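You operate a simulated robot arm through the tools that you are given. There is no shell and no other tool. Be economical: measure what you need, move in short steps, check, and stop when the job is done.

The job below is to be done with a simulated robot arm. You get a single attempt, and the scene is never put back.

JOB
Take the blue-tagged box tube and put it on top of the small cardboard carton.

Only the result counts: the job must be done as asked and must still hold three seconds after the hand-in. Knocking over, shifting, dropping, spilling or breaking anything else fails it.

ROBOT AND FRAMES
A 6-joint arm with a two-finger parallel gripper, fixed in place. Base frame: the origin is at the foot of the arm, x ahead of it, y to its left, z up; the work surface is at about z = 850. Lengths are in mm, angles in degrees, forces in N, time in s.
With the tool pointing down near the work surface it reaches from about 260 to 680 mm from the base axis. Its first joint turns from -66.0 to 66.0 degrees. Payload 2.9 kg.
The tool frame sits at the grasp point between the pads (the TCP): z along the fingers, y along the line on which they close. The tips reach 30 mm beyond it. The gripper opens to 110 mm. The fingers are 20 mm wide and 10 mm thick; the gripper's body (48 by 112 mm) begins 55 mm behind the TCP.
Orientation is told as [roll, pitch, yaw] about the base's x, y, z axes, in that order, counted from this pose: with the fingers straight down and closing along the base's y, the tool's x points along the base's -x, its y along +y and its z along -z.

CONTROLS
- The arm moves only by the tool drive_tool. Its argument "steps" is a list that holds one entry, the list of rows, each a list of 7 numbers: the closure in counts, from 0 (fully open) to 255 (shut), then the shift along the tool's x, y, z in units of 30 mm (1.0 is 30 mm), then the turn, a rotation vector about the tool's x, y, z in units of 5 degrees (1.0 is 5 degrees). In form: [[[gripper, dx, dy, dz, rx, ry, rz], ...]]. A call has 1 to 8 rows; each row shifts and turns the commanded pose from where the row before left it, along the tool's axes as they then stand. A call with a number of a shift or a turn outside -1 to 1 is refused whole. Each row takes 0.2 s and may step no farther than 50 mm and 8.6 degrees from the row before; otherwise, or with a gripper value out of range, the whole call is refused. Where a pose cannot be reached the arm comes as near as it can. A force on the tool above 40 N (or 10 N above the force at the start of the call, whichever is more), or a blocked arm, ends the call early, and 0.2 s more pass. Each finger travels about 108 mm/s and halts on what it meets, pressing with about 34 N; the grip force reading is that of the motor and also rises with nothing between the fingers. The clock runs only during rows and for 0.2 s after the last one: add rows that do not move to give the fingers time. It gives the time, the measured TCP pose, the force on the tool (base axes), the opening and the grip force at its end, in the units of the frame above (readings bear some noise), and new pictures: "pictures" is both (left out), scene, wrist or none.
- Cameras (640 x 400 px; columns grow to the right, rows downward): "scene" is fixed at [79.6, 430.8, 1400.6]; the picture's right is [-0.76, -0.65, 0.00], its down [-0.26, 0.31, -0.91] and it looks along [0.59, -0.70, -0.41] (base axes); focal length 344 px, centre (320, 200). "wrist" rides on the gripper at [-36, 0, -57] in the tool frame; the picture's right is [0.00, -1.00, 0.00], its down [0.97, 0.00, -0.24] and it looks along [0.24, 0.00, 0.97] (tool axes); focal length 218 px, centre (320, 200). There is no depth. A picture from a camera that has moved, and an enlarged one, comes with that camera's place and axes in the base frame and with its lens.
- inspect(camera, box): a new picture of the part [left, top, right, bottom] of that camera's present view, enlarged. It takes no simulated time.
- finish_job(): hands the job in; it is judged then, once.

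Go step by step. Nothing tells you positions but the pictures and the camera data: compare them with the known pose of the tool, close in by small moves and look again before you grip or let go. The budget is 90 turns and 170 pictures, counting those below and the enlarged ones. Unless the task says otherwise, let go and move clear before handing in, and close with one line.

The tools are called by a JSON object that holds its "method" and its "body". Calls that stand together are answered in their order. drive_tool: Moves the arm, as the interface text tells. Its arguments: {"type":"object","properties":{"steps":{"type":"array","items":{"type":"array","items":{"type":"array","items":{"type":"number"}}}},"pictures":{"type":"string","enum":["both","scene","wrist","none"]}},"required":["steps"]} The other tools are called the same way: inspect (camera, box) takes an enlarged picture of a part of a camera's view; finish_job () hands the job in.

At the start:

```text
time_s: 0.0
eef_pos: [375.6, -147.1, 1197.5]
orientation: [0.1, 0.0, 0.0]
ft_force: [-0.4, 0.4, -0.3]
grip_width: 110.1
gripper_force: 0.1
```

scene: 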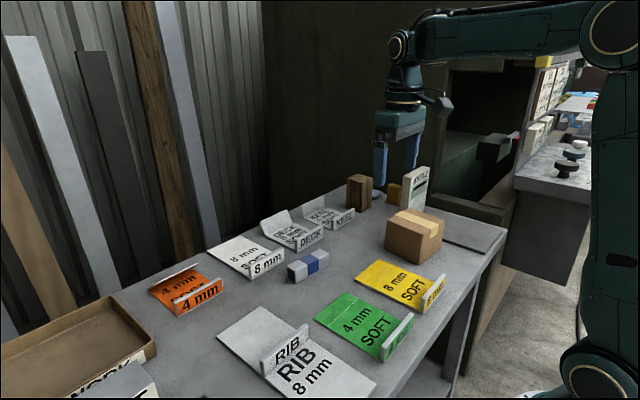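
wrist: 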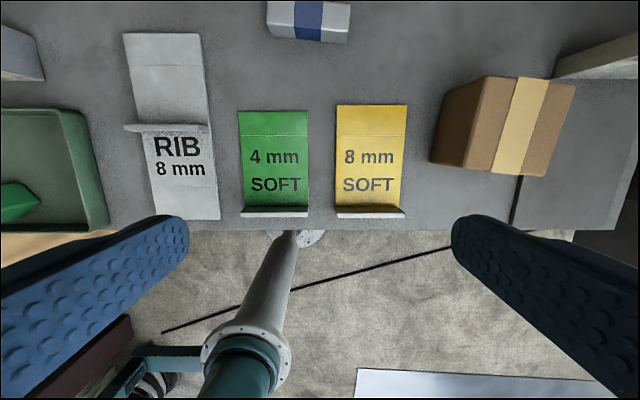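

I see a small grey box with a blue band, near (597,-130), and the cardboard carton to its right. I'll look closer at both before moving.

{"method": "inspect", "body": {"camera": "scene", "box": [240, 160, 480, 310]}}

{"method": "inspect", "body": {"camera": "wrist", "box": [220, 0, 600, 220]}}

```text
2.67 times, centred on (360, 235) of scene
camera zoom: at [79.6, 430.8, 1400.6], right [-0.76, -0.65, 0.0], down [-0.26, 0.31, -0.91], along [0.59, -0.7, -0.41], focal length 916 px, centre (213, 107)
```

zoom: 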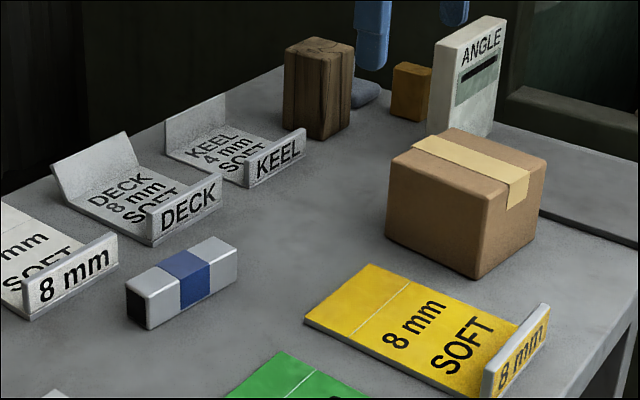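

```text
1.68 times, centred on (410, 110) of wrist
camera zoom: at [413.1, -146.6, 1253.5], right [0.0, -1.0, 0.0], down [-0.97, 0.0, 0.24], along [-0.24, 0.0, -0.97], focal length 368 px, centre (168, 352)
```

zoom: 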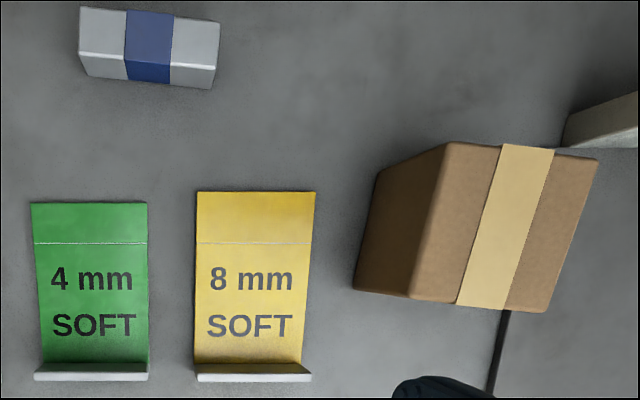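

The tube measures about 118×33×36 mm, centred near (598,-131), with its long axis about -5° from y. The carton is about 118 mm square, centred near (436,-415), with its top near z 943. I'll turn the tool by about 85° of yaw up here so it closes across the tube.

{"method": "drive_tool", "body": {"steps": [[[0, -1, 0, 0, 0, 0, 0], [0, -1, 0, 0, 0, 0, 0], [116, 0, 0, 0, 0, 0, -1], [116, 0, 0, 0, 0, 0, -1], [116, 0, 0, 0, 0, 0, -1], [116, 0, 0, 0, 0, 0, -1], [116, 0, 0, 0, 0, 0, -1], [116, 0, 0, 0, 0, 0, -1]]], "pictures": "none"}}

{"method": "drive_tool", "body": {"steps": [[[116, 0, 0, 0, 0, 0, -1], [116, 0, 0, 0, 0, 0, -1], [116, 0, 0, 0, 0, 0, -1], [116, 0, 0, 0, 0, 0, -1], [116, 0, 0, 0, 0, 0, -1], [116, 0, 0, 0, 0, 0, -1], [116, 0, 0, 0, 0, 0, -1], [116, 0, 0, 0, 0, 0, -1]]], "pictures": "none"}}

{"method": "drive_tool", "body": {"steps": [[[116, 0, 0, 0, 0, 0, -1], [116, 0, 0, 0, 0, 0, -1], [116, 0, 0, 0, 0, 0, -1], [116, 0, 0, 0, 0, 0, 0]]]}}

```text
time_s: 1.8
eef_pos: [437.3, -147.8, 1198.1]
orientation: [0.1, 0.0, 30.2]
ft_force: [-0.4, -0.2, -1.0]
grip_width: 59.8
gripper_force: 0.1
```

```text
time_s: 3.6
eef_pos: [436.1, -146.6, 1196.2]
orientation: [0.0, -0.1, 70.1]
ft_force: [0.6, -0.2, 1.0]
grip_width: 60.1
gripper_force: 0.1
```

```text
time_s: 4.6
eef_pos: [435.6, -146.7, 1197.3]
orientation: [0.1, -0.1, 85.1]
ft_force: [-1.0, 1.0, -1.1]
grip_width: 59.9
gripper_force: 0.1
camera wrist: at [439.6, -110.6, 1253.8], right [1.0, -0.09, 0.0], down [-0.08, -0.97, 0.24], along [-0.02, -0.24, -0.97], focal length 218 px, centre (320, 200)
```

scene: 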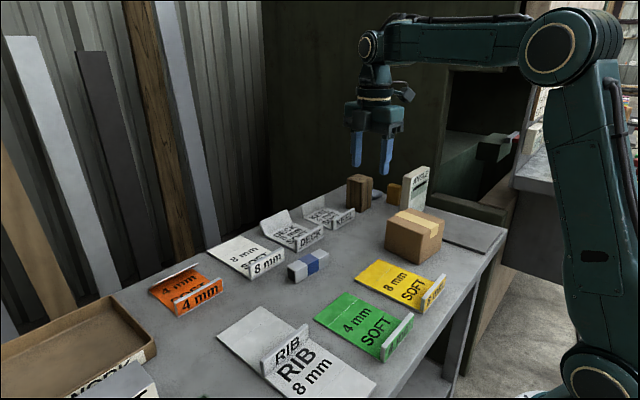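
wrist: 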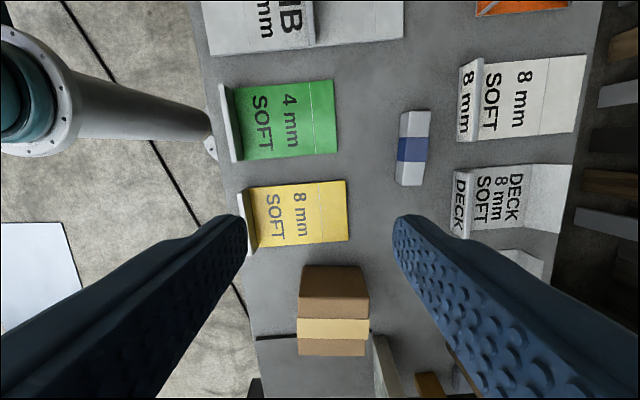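

The turn was fine, and the tube lies ahead at +x. I'll move above it and descend partway.

{"method": "drive_tool", "body": {"steps": [[[116, -0.125, -0.667, 0.75, 0, 0, 0], [116, -0.125, -0.667, 0.75, 0, 0, 0], [116, -0.125, -0.667, 0.75, 0, 0, 0], [116, -0.125, -0.667, 0.75, 0, 0, 0], [116, -0.125, -0.667, 0.75, 0, 0, 0], [116, -0.125, -0.667, 0.75, 0, 0, 0], [116, -0.125, -0.667, 0.75, 0, 0, 0], [116, -0.125, -0.667, 0.75, 0, 0, 0]]]}}

```text
time_s: 6.4
eef_pos: [599.1, -131.9, 1016.1]
orientation: [-0.1, 0.0, 84.9]
ft_force: [-0.6, -0.1, 1.7]
grip_width: 60.0
gripper_force: 0.1
camera wrist: at [603.2, -96.1, 1072.7], right [1.0, -0.09, 0.0], down [-0.08, -0.97, 0.24], along [-0.02, -0.24, -0.97], focal length 218 px, centre (320, 200)
```

scene: 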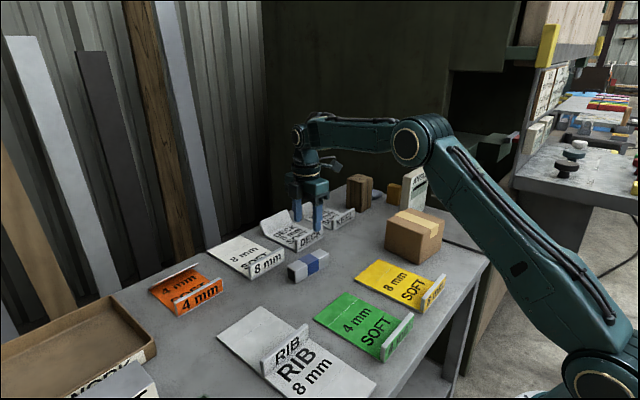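
wrist: 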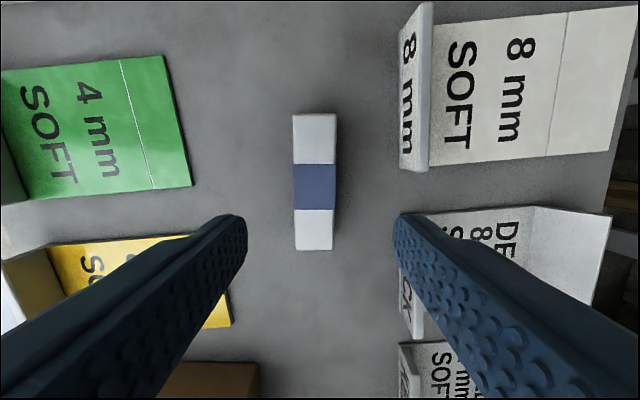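

Tube centre is measured at about (596,-130), so I'm within 3 mm. I'll make a small correction and descend with the tips staying clear of the table.

{"method": "drive_tool", "body": {"steps": [[[116, -0.06, 0.1, 0.8, 0, 0, 0], [116, 0, 0, 0.8, 0, 0, 0], [116, 0, 0, 0.8, 0, 0, 0], [116, 0, 0, 0.8, 0, 0, 0], [116, 0, 0, 0.6, 0, 0, 0], [116, 0, 0, 0, 0, 0, 0]]]}}

```text
time_s: 7.8
eef_pos: [596.4, -127.9, 901.8]
orientation: [0.0, 0.1, 85.0]
ft_force: [0.0, -0.2, 0.1]
grip_width: 59.5
gripper_force: 0.1
camera wrist: at [600.3, -91.8, 958.2], right [1.0, -0.09, 0.0], down [-0.08, -0.97, 0.24], along [-0.02, -0.24, -0.97], focal length 218 px, centre (320, 200)
```

scene: 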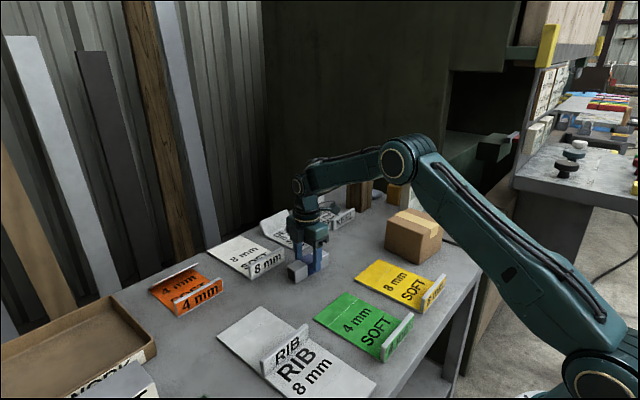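
wrist: 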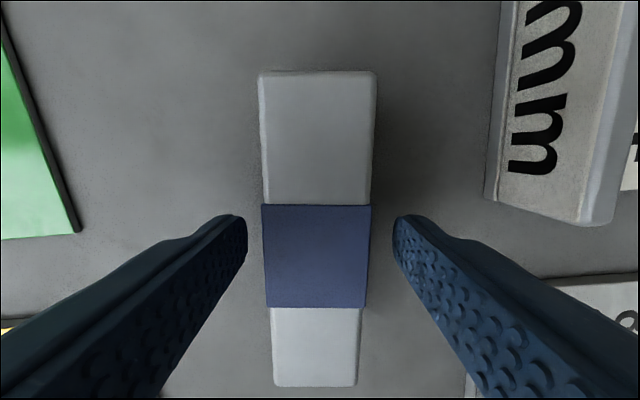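

The fingers straddle the tube and it is centred. I'll lower about 15 mm more and close.

{"method": "drive_tool", "body": {"steps": [[[116, 0.1, 0.03, 0.27, 0, 0, 0], [116, 0, 0, 0.27, 0, 0, 0], [116, 0, 0, 0, 0, 0, 0], [255, 0, 0, 0, 0, 0, 0], [255, 0, 0, 0, 0, 0, 0], [255, 0, 0, 0, 0, 0, 0], [255, 0, 0, 0, 0, 0, 0]]]}}

```text
time_s: 9.4
eef_pos: [594.4, -130.8, 886.2]
orientation: [0.0, -0.2, 85.0]
ft_force: [-0.2, 0.0, 0.6]
grip_width: 35.5
gripper_force: 33.7
camera wrist: at [598.1, -95.0, 942.7], right [1.0, -0.09, 0.0], down [-0.08, -0.97, 0.24], along [-0.02, -0.24, -0.97], focal length 218 px, centre (320, 200)
```

scene: 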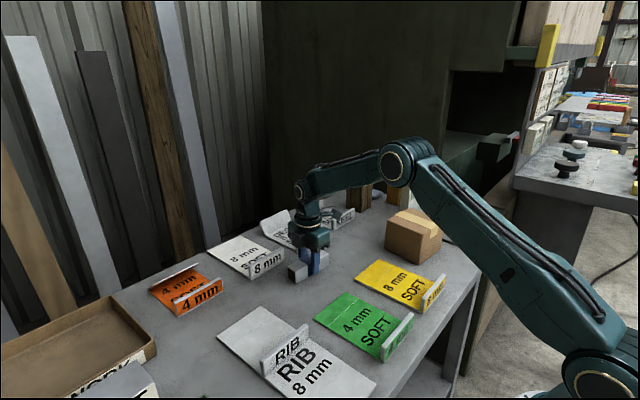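
wrist: 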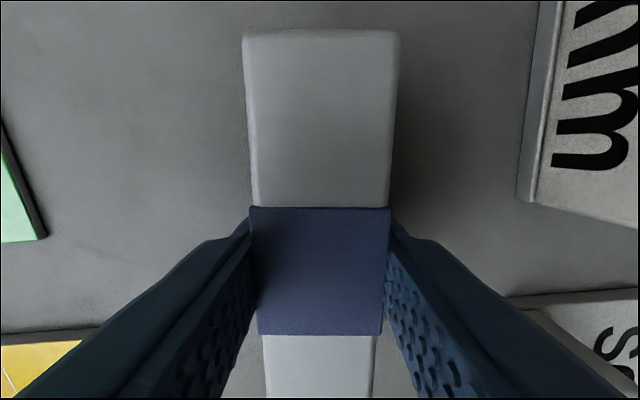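

The grip is holding at 35.5 mm. I'll lift straight up 150 mm and check.

{"method": "drive_tool", "body": {"steps": [[[255, 0, 0, -0.3, 0, 0, 0], [255, 0, 0, -0.6, 0, 0, 0], [255, 0, 0, -0.8, 0, 0, 0], [255, 0, 0, -0.9, 0, 0, 0], [255, 0, 0, -0.9, 0, 0, 0], [255, 0, 0, -0.9, 0, 0, 0], [255, 0, 0, -0.6, 0, 0, 0], [255, 0, 0, 0, 0, 0, 0]]]}}

```text
time_s: 11.2
eef_pos: [594.9, -130.1, 1036.4]
orientation: [0.0, 0.0, 85.0]
ft_force: [-0.7, -0.4, 0.0]
grip_width: 0.2
gripper_force: 34.3
camera wrist: at [597.7, -94.7, 1092.8], right [1.0, -0.09, 0.0], down [-0.08, -0.97, 0.24], along [-0.02, -0.24, -0.97], focal length 218 px, centre (320, 200)
```

scene: 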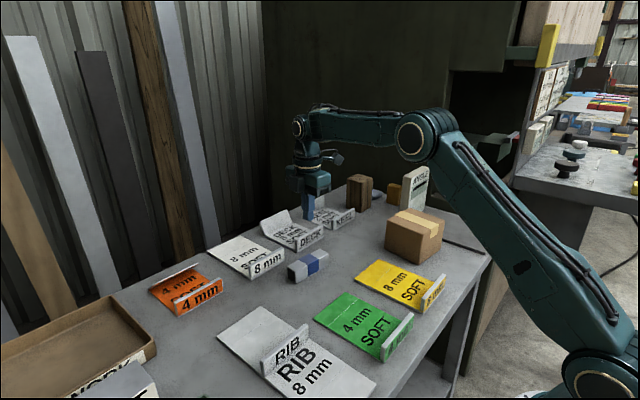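
wrist: 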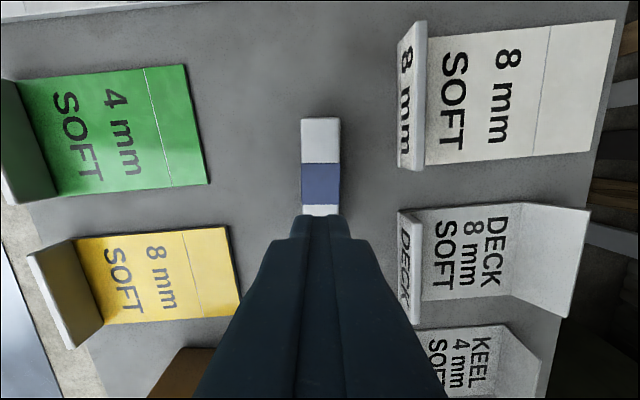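

The tube slipped out during the lift and appears to be standing where it was. I'll look closely before deciding on another grip.

{"method": "inspect", "body": {"camera": "scene", "box": [272, 235, 344, 295]}}

{"method": "inspect", "body": {"camera": "wrist", "box": [270, 100, 370, 225]}}

```text
6.67 times, centred on (308, 265) of scene
camera zoom: at [79.6, 430.8, 1400.6], right [-0.76, -0.65, 0.0], down [-0.26, 0.31, -0.91], along [0.59, -0.7, -0.41], focal length 2290 px, centre (400, -233)
```

zoom: 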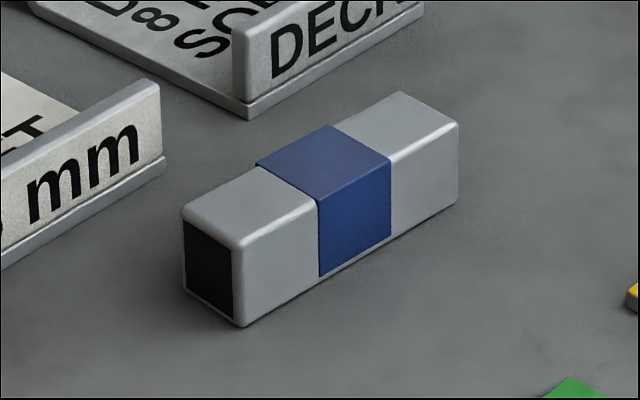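

```text
3.20 times, centred on (320, 162) of wrist
camera zoom: at [597.7, -94.7, 1092.8], right [1.0, -0.09, 0.0], down [-0.08, -0.97, 0.24], along [-0.02, -0.24, -0.97], focal length 698 px, centre (320, 320)
```

zoom: 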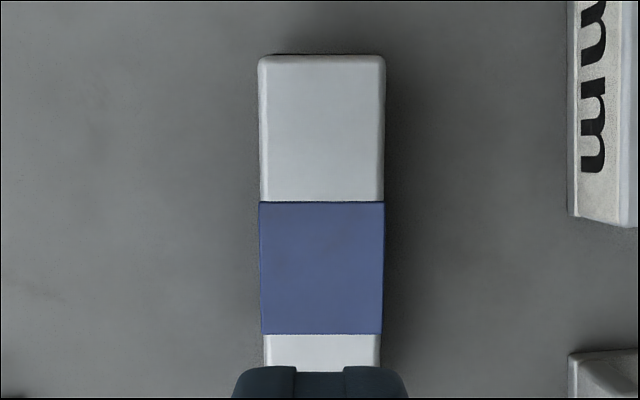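

The tube hasn't moved. I'll open and go back down to regrip, then lift a few millimetres while reading the force, to learn whether it's too heavy or too slick.

{"method": "drive_tool", "body": {"steps": [[[116, 0, 0, 0, 0, 0, 0], [116, 0, 0, 0, 0, 0, 0], [116, 0, 0, 0.9, 0, 0, 0], [116, 0, 0, 0.9, 0, 0, 0], [116, 0, 0, 0.9, 0, 0, 0], [116, 0, 0, 0.9, 0, 0, 0], [116, 0, 0, 0.7, 0, 0, 0], [116, 0, 0, 0.5, 0, 0, 0]]], "pictures": "none"}}

{"method": "drive_tool", "body": {"steps": [[[116, 0, 0, 0.2, 0, 0, 0], [255, 0, 0, 0.08, 0, 0, 0], [255, 0, 0, 0, 0, 0, 0], [255, 0, 0, 0, 0, 0, 0], [255, 0, 0, 0, 0, 0, 0], [255, 0, 0, 0, 0, 0, 0]]], "pictures": "wrist"}}

{"method": "drive_tool", "body": {"steps": [[[255, 0, 0, -0.05, 0, 0, 0], [255, 0, 0, -0.05, 0, 0, 0]]], "pictures": "wrist"}}

```text
time_s: 13.0
eef_pos: [594.3, -130.2, 893.1]
orientation: [0.1, 0.1, 85.0]
ft_force: [-0.3, -0.1, 0.7]
grip_width: 60.0
gripper_force: 0.0
```

```text
time_s: 14.4
eef_pos: [594.9, -130.8, 887.5]
orientation: [-0.1, 0.1, 85.0]
ft_force: [-6.3, -1.4, 22.1]
grip_width: 35.4
gripper_force: 34.3
camera wrist: at [598.4, -94.6, 943.0], right [1.0, -0.09, 0.0], down [-0.09, -0.97, 0.24], along [-0.02, -0.24, -0.97], focal length 218 px, centre (320, 200)
```

wrist: 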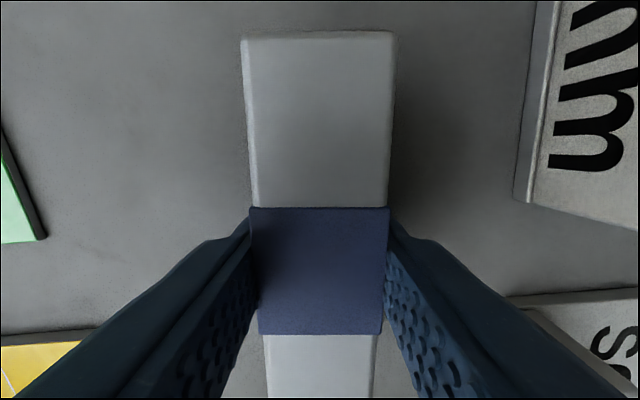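

```text
time_s: 15.0
eef_pos: [594.1, -129.3, 886.6]
orientation: [0.0, 0.1, 85.0]
ft_force: [3.3, -0.3, 7.3]
grip_width: 35.6
gripper_force: 34.5
camera wrist: at [598.1, -94.4, 943.0], right [1.0, -0.09, 0.0], down [-0.08, -0.97, 0.24], along [-0.02, -0.24, -0.97], focal length 218 px, centre (320, 200)
```

wrist: 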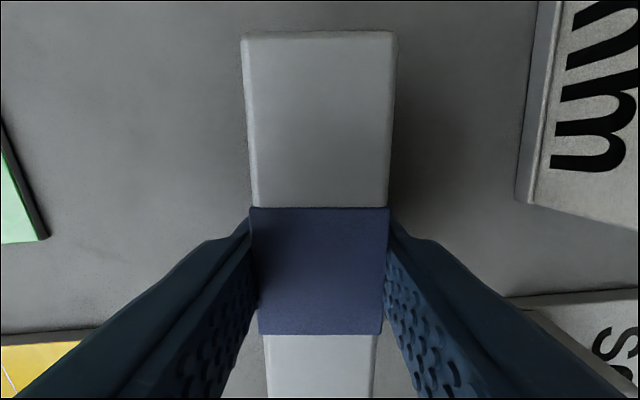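

Friction took up to about 22 N while pressing down, so the pads do grip. I'll lift in tiny steps and read the load.

{"method": "drive_tool", "body": {"steps": [[[255, 0, 0, -0.07, 0, 0, 0], [255, 0, 0, -0.07, 0, 0, 0]]], "pictures": "none"}}

{"method": "drive_tool", "body": {"steps": [[[255, 0, 0, -0.07, 0, 0, 0], [255, 0, 0, -0.07, 0, 0, 0]]], "pictures": "none"}}

{"method": "drive_tool", "body": {"steps": [[[255, 0, 0, -0.07, 0, 0, 0], [255, 0, 0, -0.07, 0, 0, 0]]], "pictures": "both"}}

```text
time_s: 15.6
eef_pos: [593.5, -129.3, 890.3]
orientation: [0.3, 0.0, 85.1]
ft_force: [0.3, 0.6, -2.0]
grip_width: 35.5
gripper_force: 34.1
```

```text
time_s: 16.2
eef_pos: [595.0, -130.4, 895.4]
orientation: [0.0, -0.1, 85.1]
ft_force: [-0.7, -0.2, -1.6]
grip_width: 35.6
gripper_force: 34.0
```

```text
time_s: 16.8
eef_pos: [595.4, -129.5, 899.5]
orientation: [0.0, -0.1, 85.1]
ft_force: [-0.2, 0.3, -0.7]
grip_width: 35.1
gripper_force: 34.1
camera wrist: at [598.6, -94.4, 956.3], right [1.0, -0.09, 0.0], down [-0.08, -0.97, 0.24], along [-0.02, -0.24, -0.97], focal length 218 px, centre (320, 200)
```

scene: 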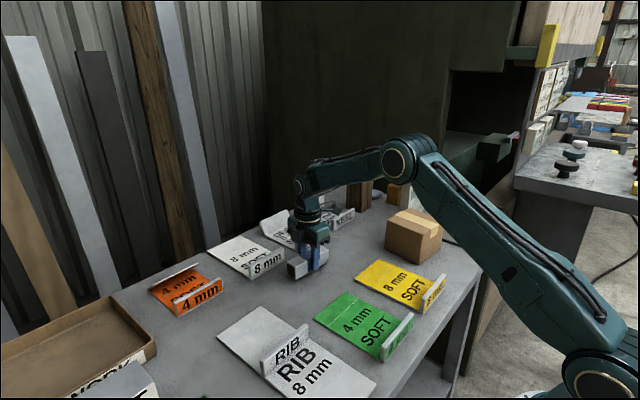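
wrist: 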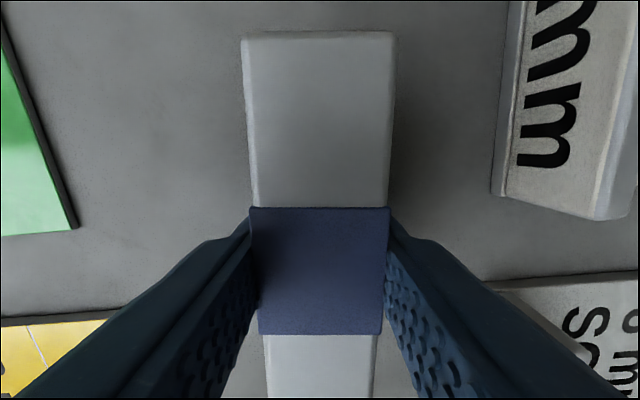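

The tube is now rising with the hand, about 12 mm up with no slip and a light load. I'll keep raising gently.

{"method": "drive_tool", "body": {"steps": [[[255, 0, 0, -0.1, 0, 0, 0], [255, 0, 0, -0.15, 0, 0, 0], [255, 0, 0, -0.2, 0, 0, 0], [255, 0, 0, -0.2, 0, 0, 0], [255, 0, 0, -0.15, 0, 0, 0], [255, 0, 0, -0.1, 0, 0, 0]]], "pictures": "wrist"}}

```text
time_s: 18.2
eef_pos: [594.1, -132.3, 927.2]
orientation: [0.0, 0.0, 85.0]
ft_force: [-0.7, 0.3, -1.9]
grip_width: 35.4
gripper_force: 34.0
camera wrist: at [598.1, -95.8, 983.5], right [1.0, -0.09, 0.0], down [-0.08, -0.97, 0.24], along [-0.02, -0.24, -0.97], focal length 218 px, centre (320, 200)
```

wrist: 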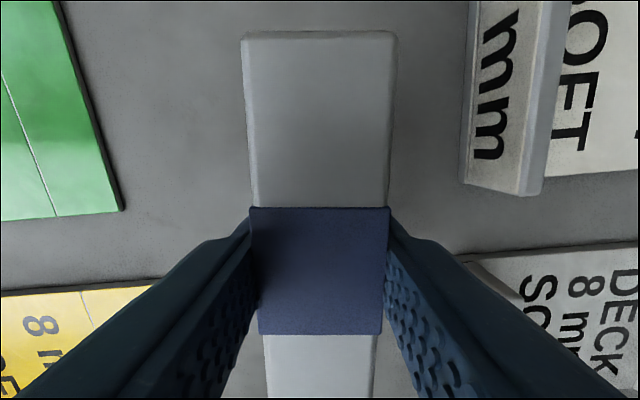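

Held steady with no slip. I'll raise it to about z 1020.

{"method": "drive_tool", "body": {"steps": [[[255, 0, 0, -0.2, 0, 0, 0], [255, 0, 0, -0.3, 0, 0, 0], [255, 0, 0, -0.4, 0, 0, 0], [255, 0, 0, -0.5, 0, 0, 0], [255, 0, 0, -0.5, 0, 0, 0], [255, 0, 0, -0.5, 0, 0, 0], [255, 0, 0, -0.4, 0, 0, 0], [255, 0, 0, -0.3, 0, 0, 0]]], "pictures": "wrist"}}

```text
time_s: 20.0
eef_pos: [594.5, -131.8, 1019.9]
orientation: [0.0, 0.1, 85.0]
ft_force: [-0.6, 0.4, -0.5]
grip_width: 35.2
gripper_force: 33.6
camera wrist: at [598.7, -95.5, 1077.5], right [1.0, -0.09, 0.0], down [-0.08, -0.97, 0.24], along [-0.02, -0.24, -0.97], focal length 218 px, centre (320, 200)
```

wrist: 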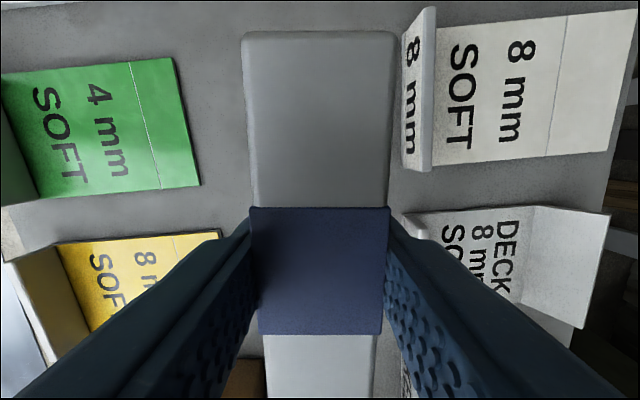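

It is secure at z 1020. I'll move across toward the carton smoothly, in two legs.

{"method": "drive_tool", "body": {"steps": [[[255, 0.2, 0.09, 0, 0, 0, 0], [255, 0.4, 0.18, 0, 0, 0, 0], [255, 0.6, 0.27, 0, 0, 0, 0], [255, 0.75, 0.34, 0, 0, 0, 0], [255, 0.75, 0.34, 0, 0, 0, 0], [255, 0.75, 0.34, 0, 0, 0, 0], [255, 0.75, 0.34, 0, 0, 0, 0], [255, 0.6, 0.27, 0, 0, 0, 0]]], "pictures": "none"}}

{"method": "drive_tool", "body": {"steps": [[[255, 0.75, 0.34, 0, 0, 0, 0], [255, 0.75, 0.34, 0, 0, 0, 0], [255, 0.75, 0.34, 0, 0, 0, 0], [255, 0.75, 0.34, 0, 0, 0, 0], [255, 0.75, 0.34, 0, 0, 0, 0], [255, 0.6, 0.27, 0, 0, 0, 0], [255, 0.4, 0.18, 0, 0, 0, 0], [255, 0.3, 0.12, 0, 0, 0, 0]]], "pictures": "both"}}

```text
time_s: 21.8
eef_pos: [517.5, -268.8, 1018.4]
orientation: [0.0, 0.0, 85.0]
ft_force: [-1.0, -0.5, -1.1]
grip_width: 35.5
gripper_force: 34.2
```

```text
time_s: 23.6
eef_pos: [435.3, -413.3, 1019.7]
orientation: [0.0, 0.1, 85.0]
ft_force: [-0.6, 0.1, -0.8]
grip_width: 35.3
gripper_force: 34.1
camera wrist: at [439.4, -378.1, 1076.0], right [1.0, -0.09, 0.0], down [-0.08, -0.97, 0.24], along [-0.02, -0.24, -0.97], focal length 218 px, centre (320, 200)
```

scene: 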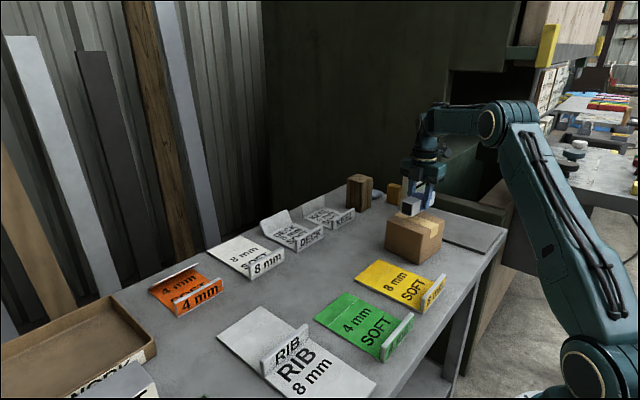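
wrist: 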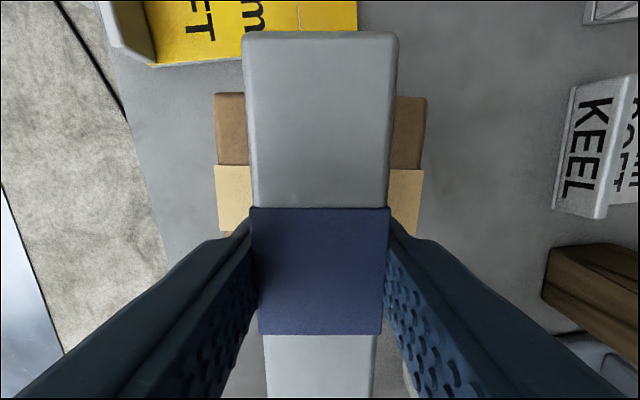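

The carton centre measures about (437,-410), and the tube is square over it. I'll make a small correction and lower most of the way, expecting contact near TCP z 980.

{"method": "drive_tool", "body": {"steps": [[[255, -0.1, -0.05, 0.1, 0, 0, 0], [255, 0, 0, 0.25, 0, 0, 0], [255, 0, 0, 0.25, 0, 0, 0], [255, 0, 0, 0.2, 0, 0, 0], [255, 0, 0, 0.1, 0, 0, 0], [255, 0, 0, 0, 0, 0, 0]]], "pictures": "both"}}

{"method": "inspect", "body": {"camera": "scene", "box": [370, 160, 466, 270]}}

```text
time_s: 25.0
eef_pos: [438.1, -409.9, 992.9]
orientation: [0.0, 0.1, 85.0]
ft_force: [-0.3, -0.3, -0.2]
grip_width: 35.3
gripper_force: 33.6
camera wrist: at [441.8, -374.5, 1049.7], right [1.0, -0.09, 0.0], down [-0.08, -0.97, 0.24], along [-0.02, -0.24, -0.97], focal length 218 px, centre (320, 200)
```

scene: 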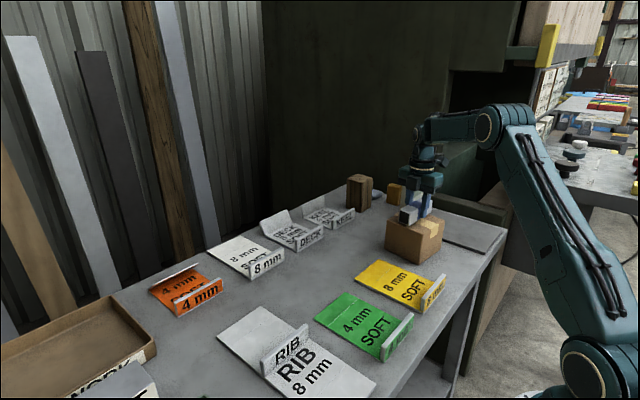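
wrist: 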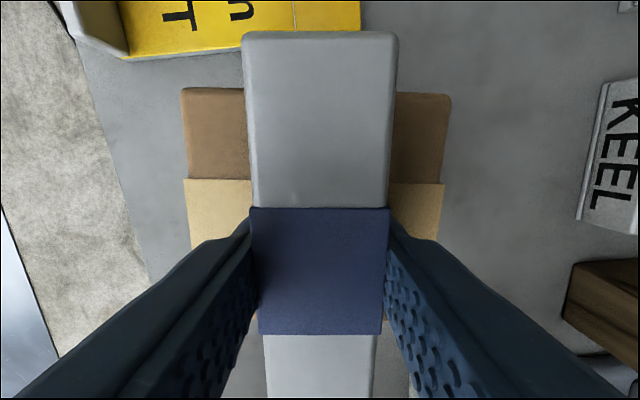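

```text
3.64 times, centred on (418, 215) of scene
camera zoom: at [79.6, 430.8, 1400.6], right [-0.76, -0.65, 0.0], down [-0.26, 0.31, -0.91], along [0.59, -0.7, -0.41], focal length 1249 px, centre (-36, 146)
```

zoom: 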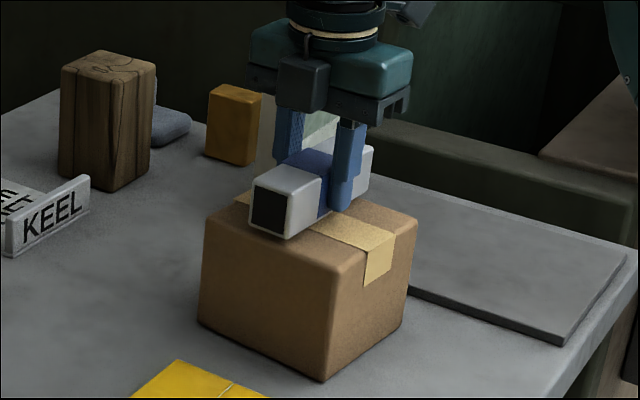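

Well centred and still about 10 mm above the top. I'll lower in small steps, watching the force.

{"method": "drive_tool", "body": {"steps": [[[255, 0, 0, 0.1, 0, 0, 0], [255, 0, 0, 0.1, 0, 0, 0], [255, 0, 0, 0.07, 0, 0, 0], [255, 0, 0, 0, 0, 0, 0]]], "pictures": "none"}}

{"method": "drive_tool", "body": {"steps": [[[255, 0, 0, 0.05, 0, 0, 0], [255, 0, 0, 0, 0, 0, 0]]], "pictures": "none"}}

{"method": "inspect", "body": {"camera": "scene", "box": [370, 160, 466, 270]}}

```text
time_s: 26.0
eef_pos: [437.6, -411.3, 987.0]
orientation: [0.0, 0.0, 85.0]
ft_force: [-0.1, 1.6, 8.2]
grip_width: 35.7
gripper_force: 34.0
```

```text
time_s: 26.6
eef_pos: [438.3, -412.1, 985.9]
orientation: [-0.2, 0.1, 85.1]
ft_force: [-3.7, 4.3, 21.8]
grip_width: 35.8
gripper_force: 33.8
```

```text
3.64 times, centred on (418, 215) of scene
camera zoom: at [79.2, 431.2, 1400.5], right [-0.76, -0.65, 0.0], down [-0.26, 0.31, -0.91], along [0.59, -0.7, -0.41], focal length 1249 px, centre (-36, 146)
```

zoom: 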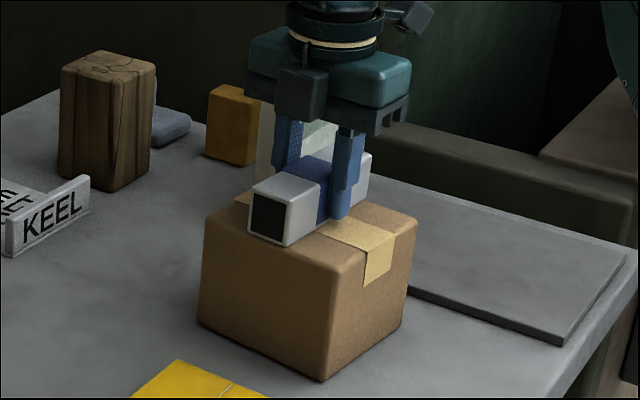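

Contact at about z 986, with the tube seated on the carton. I'll relieve the pressing force, then open.

{"method": "drive_tool", "body": {"steps": [[[255, 0, 0, -0.05, 0, 0, 0], [255, 0, 0, -0.02, 0, 0, 0], [255, 0, 0, 0, 0, 0, 0]]], "pictures": "none"}}

```text
time_s: 27.4
eef_pos: [438.3, -412.0, 985.4]
orientation: [-0.1, 0.0, 85.0]
ft_force: [0.0, 1.5, 15.3]
grip_width: 35.5
gripper_force: 33.3
```

{"method": "drive_tool", "body": {"steps": [[[255, 0, 0, -0.05, 0, 0, 0], [255, 0, 0, -0.03, 0, 0, 0], [255, 0, 0, 0, 0, 0, 0]]], "pictures": "none"}}

```text
time_s: 28.2
eef_pos: [438.1, -409.1, 986.5]
orientation: [0.3, -0.2, 85.0]
ft_force: [0.5, -0.6, -1.1]
grip_width: 35.6
gripper_force: 33.6
```

The force is relieved and the tube rests on the carton. I'll open now, with small closure steps.

{"method": "drive_tool", "body": {"steps": [[[165, 0, 0, 0, 0, 0, 0], [150, 0, 0, 0, 0, 0, 0], [130, 0, 0, 0, 0, 0, 0], [116, 0, 0, 0, 0, 0, 0], [116, 0, 0, 0, 0, 0, 0]]], "pictures": "both"}}

```text
time_s: 29.4
eef_pos: [437.0, -410.9, 988.0]
orientation: [0.1, 0.0, 85.0]
ft_force: [-0.3, -0.1, 0.2]
grip_width: 60.1
gripper_force: 0.0
camera wrist: at [441.6, -375.2, 1044.5], right [1.0, -0.09, 0.0], down [-0.08, -0.97, 0.24], along [-0.02, -0.24, -0.97], focal length 218 px, centre (320, 200)
```

scene: 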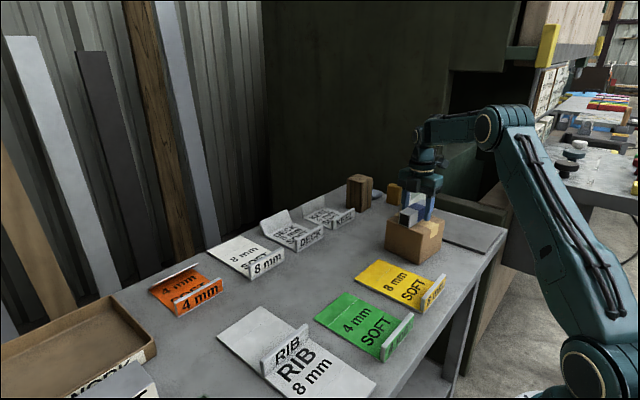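
wrist: 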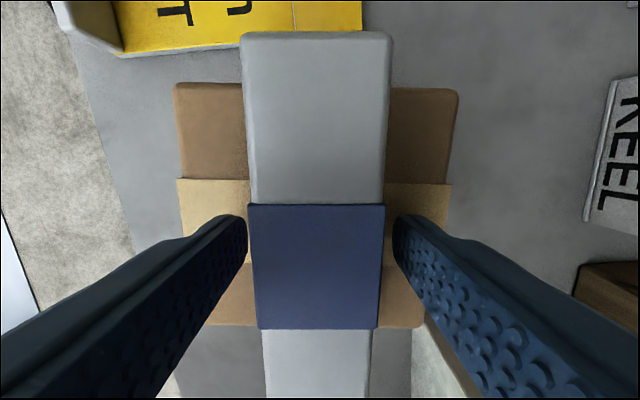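

The tube sits centred on the carton and the fingers are clear on both sides. I'll lift straight up.

{"method": "drive_tool", "body": {"steps": [[[116, 0, 0, -0.3, 0, 0, 0], [116, 0, 0, -0.6, 0, 0, 0], [116, 0, 0, -0.9, 0, 0, 0], [116, 0, 0, -0.9, 0, 0, 0], [116, 0, 0, -0.9, 0, 0, 0], [116, 0, 0, -0.9, 0, 0, 0], [116, 0, 0, 0, 0, 0, 0]]], "pictures": "both"}}

{"method": "inspect", "body": {"camera": "scene", "box": [340, 150, 480, 280]}}

```text
time_s: 31.0
eef_pos: [436.5, -409.5, 1123.8]
orientation: [0.0, 0.0, 85.0]
ft_force: [-0.4, 1.0, 0.6]
grip_width: 59.9
gripper_force: 0.1
camera wrist: at [440.5, -373.7, 1180.3], right [1.0, -0.09, 0.0], down [-0.08, -0.97, 0.24], along [-0.02, -0.24, -0.97], focal length 218 px, centre (320, 200)
```

scene: 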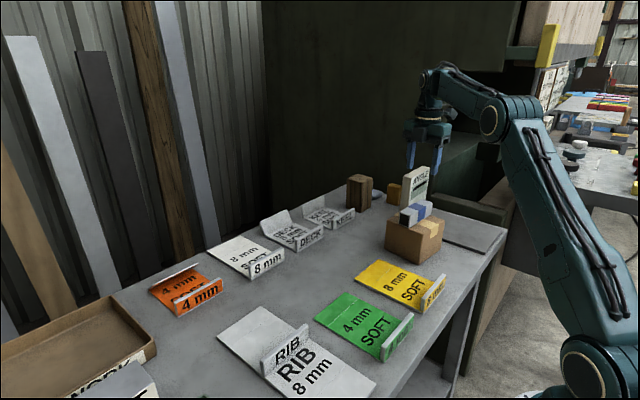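
wrist: 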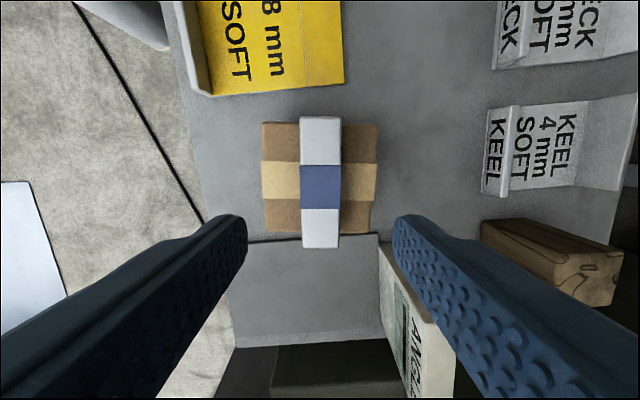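

```text
3.08 times, centred on (410, 215) of scene
camera zoom: at [79.6, 430.8, 1400.6], right [-0.76, -0.65, 0.0], down [-0.26, 0.31, -0.91], along [0.59, -0.7, -0.41], focal length 1057 px, centre (43, 154)
```

zoom: 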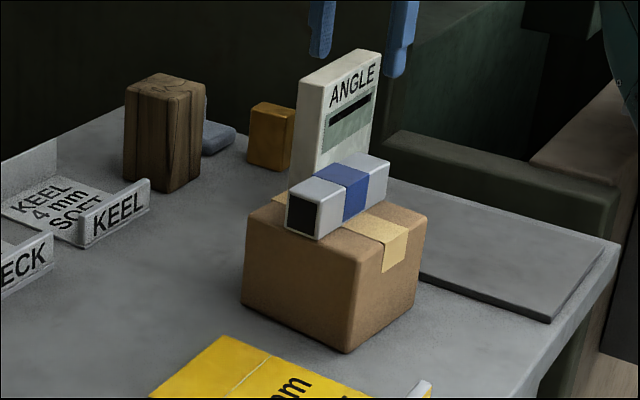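

The tube rests flat and centred on the carton, the hand is clear, and nothing else has moved, so I'm handing in.

{"method": "finish_job", "body": {}}

```text
The job is handed in.
```

The blue-tagged box tube is lying flat and centred on top of the small cardboard carton. It slipped out of the grip on the first lift but stayed where it was, and the second lift held. The gripper has let go and moved clear, and nothing else was disturbed.
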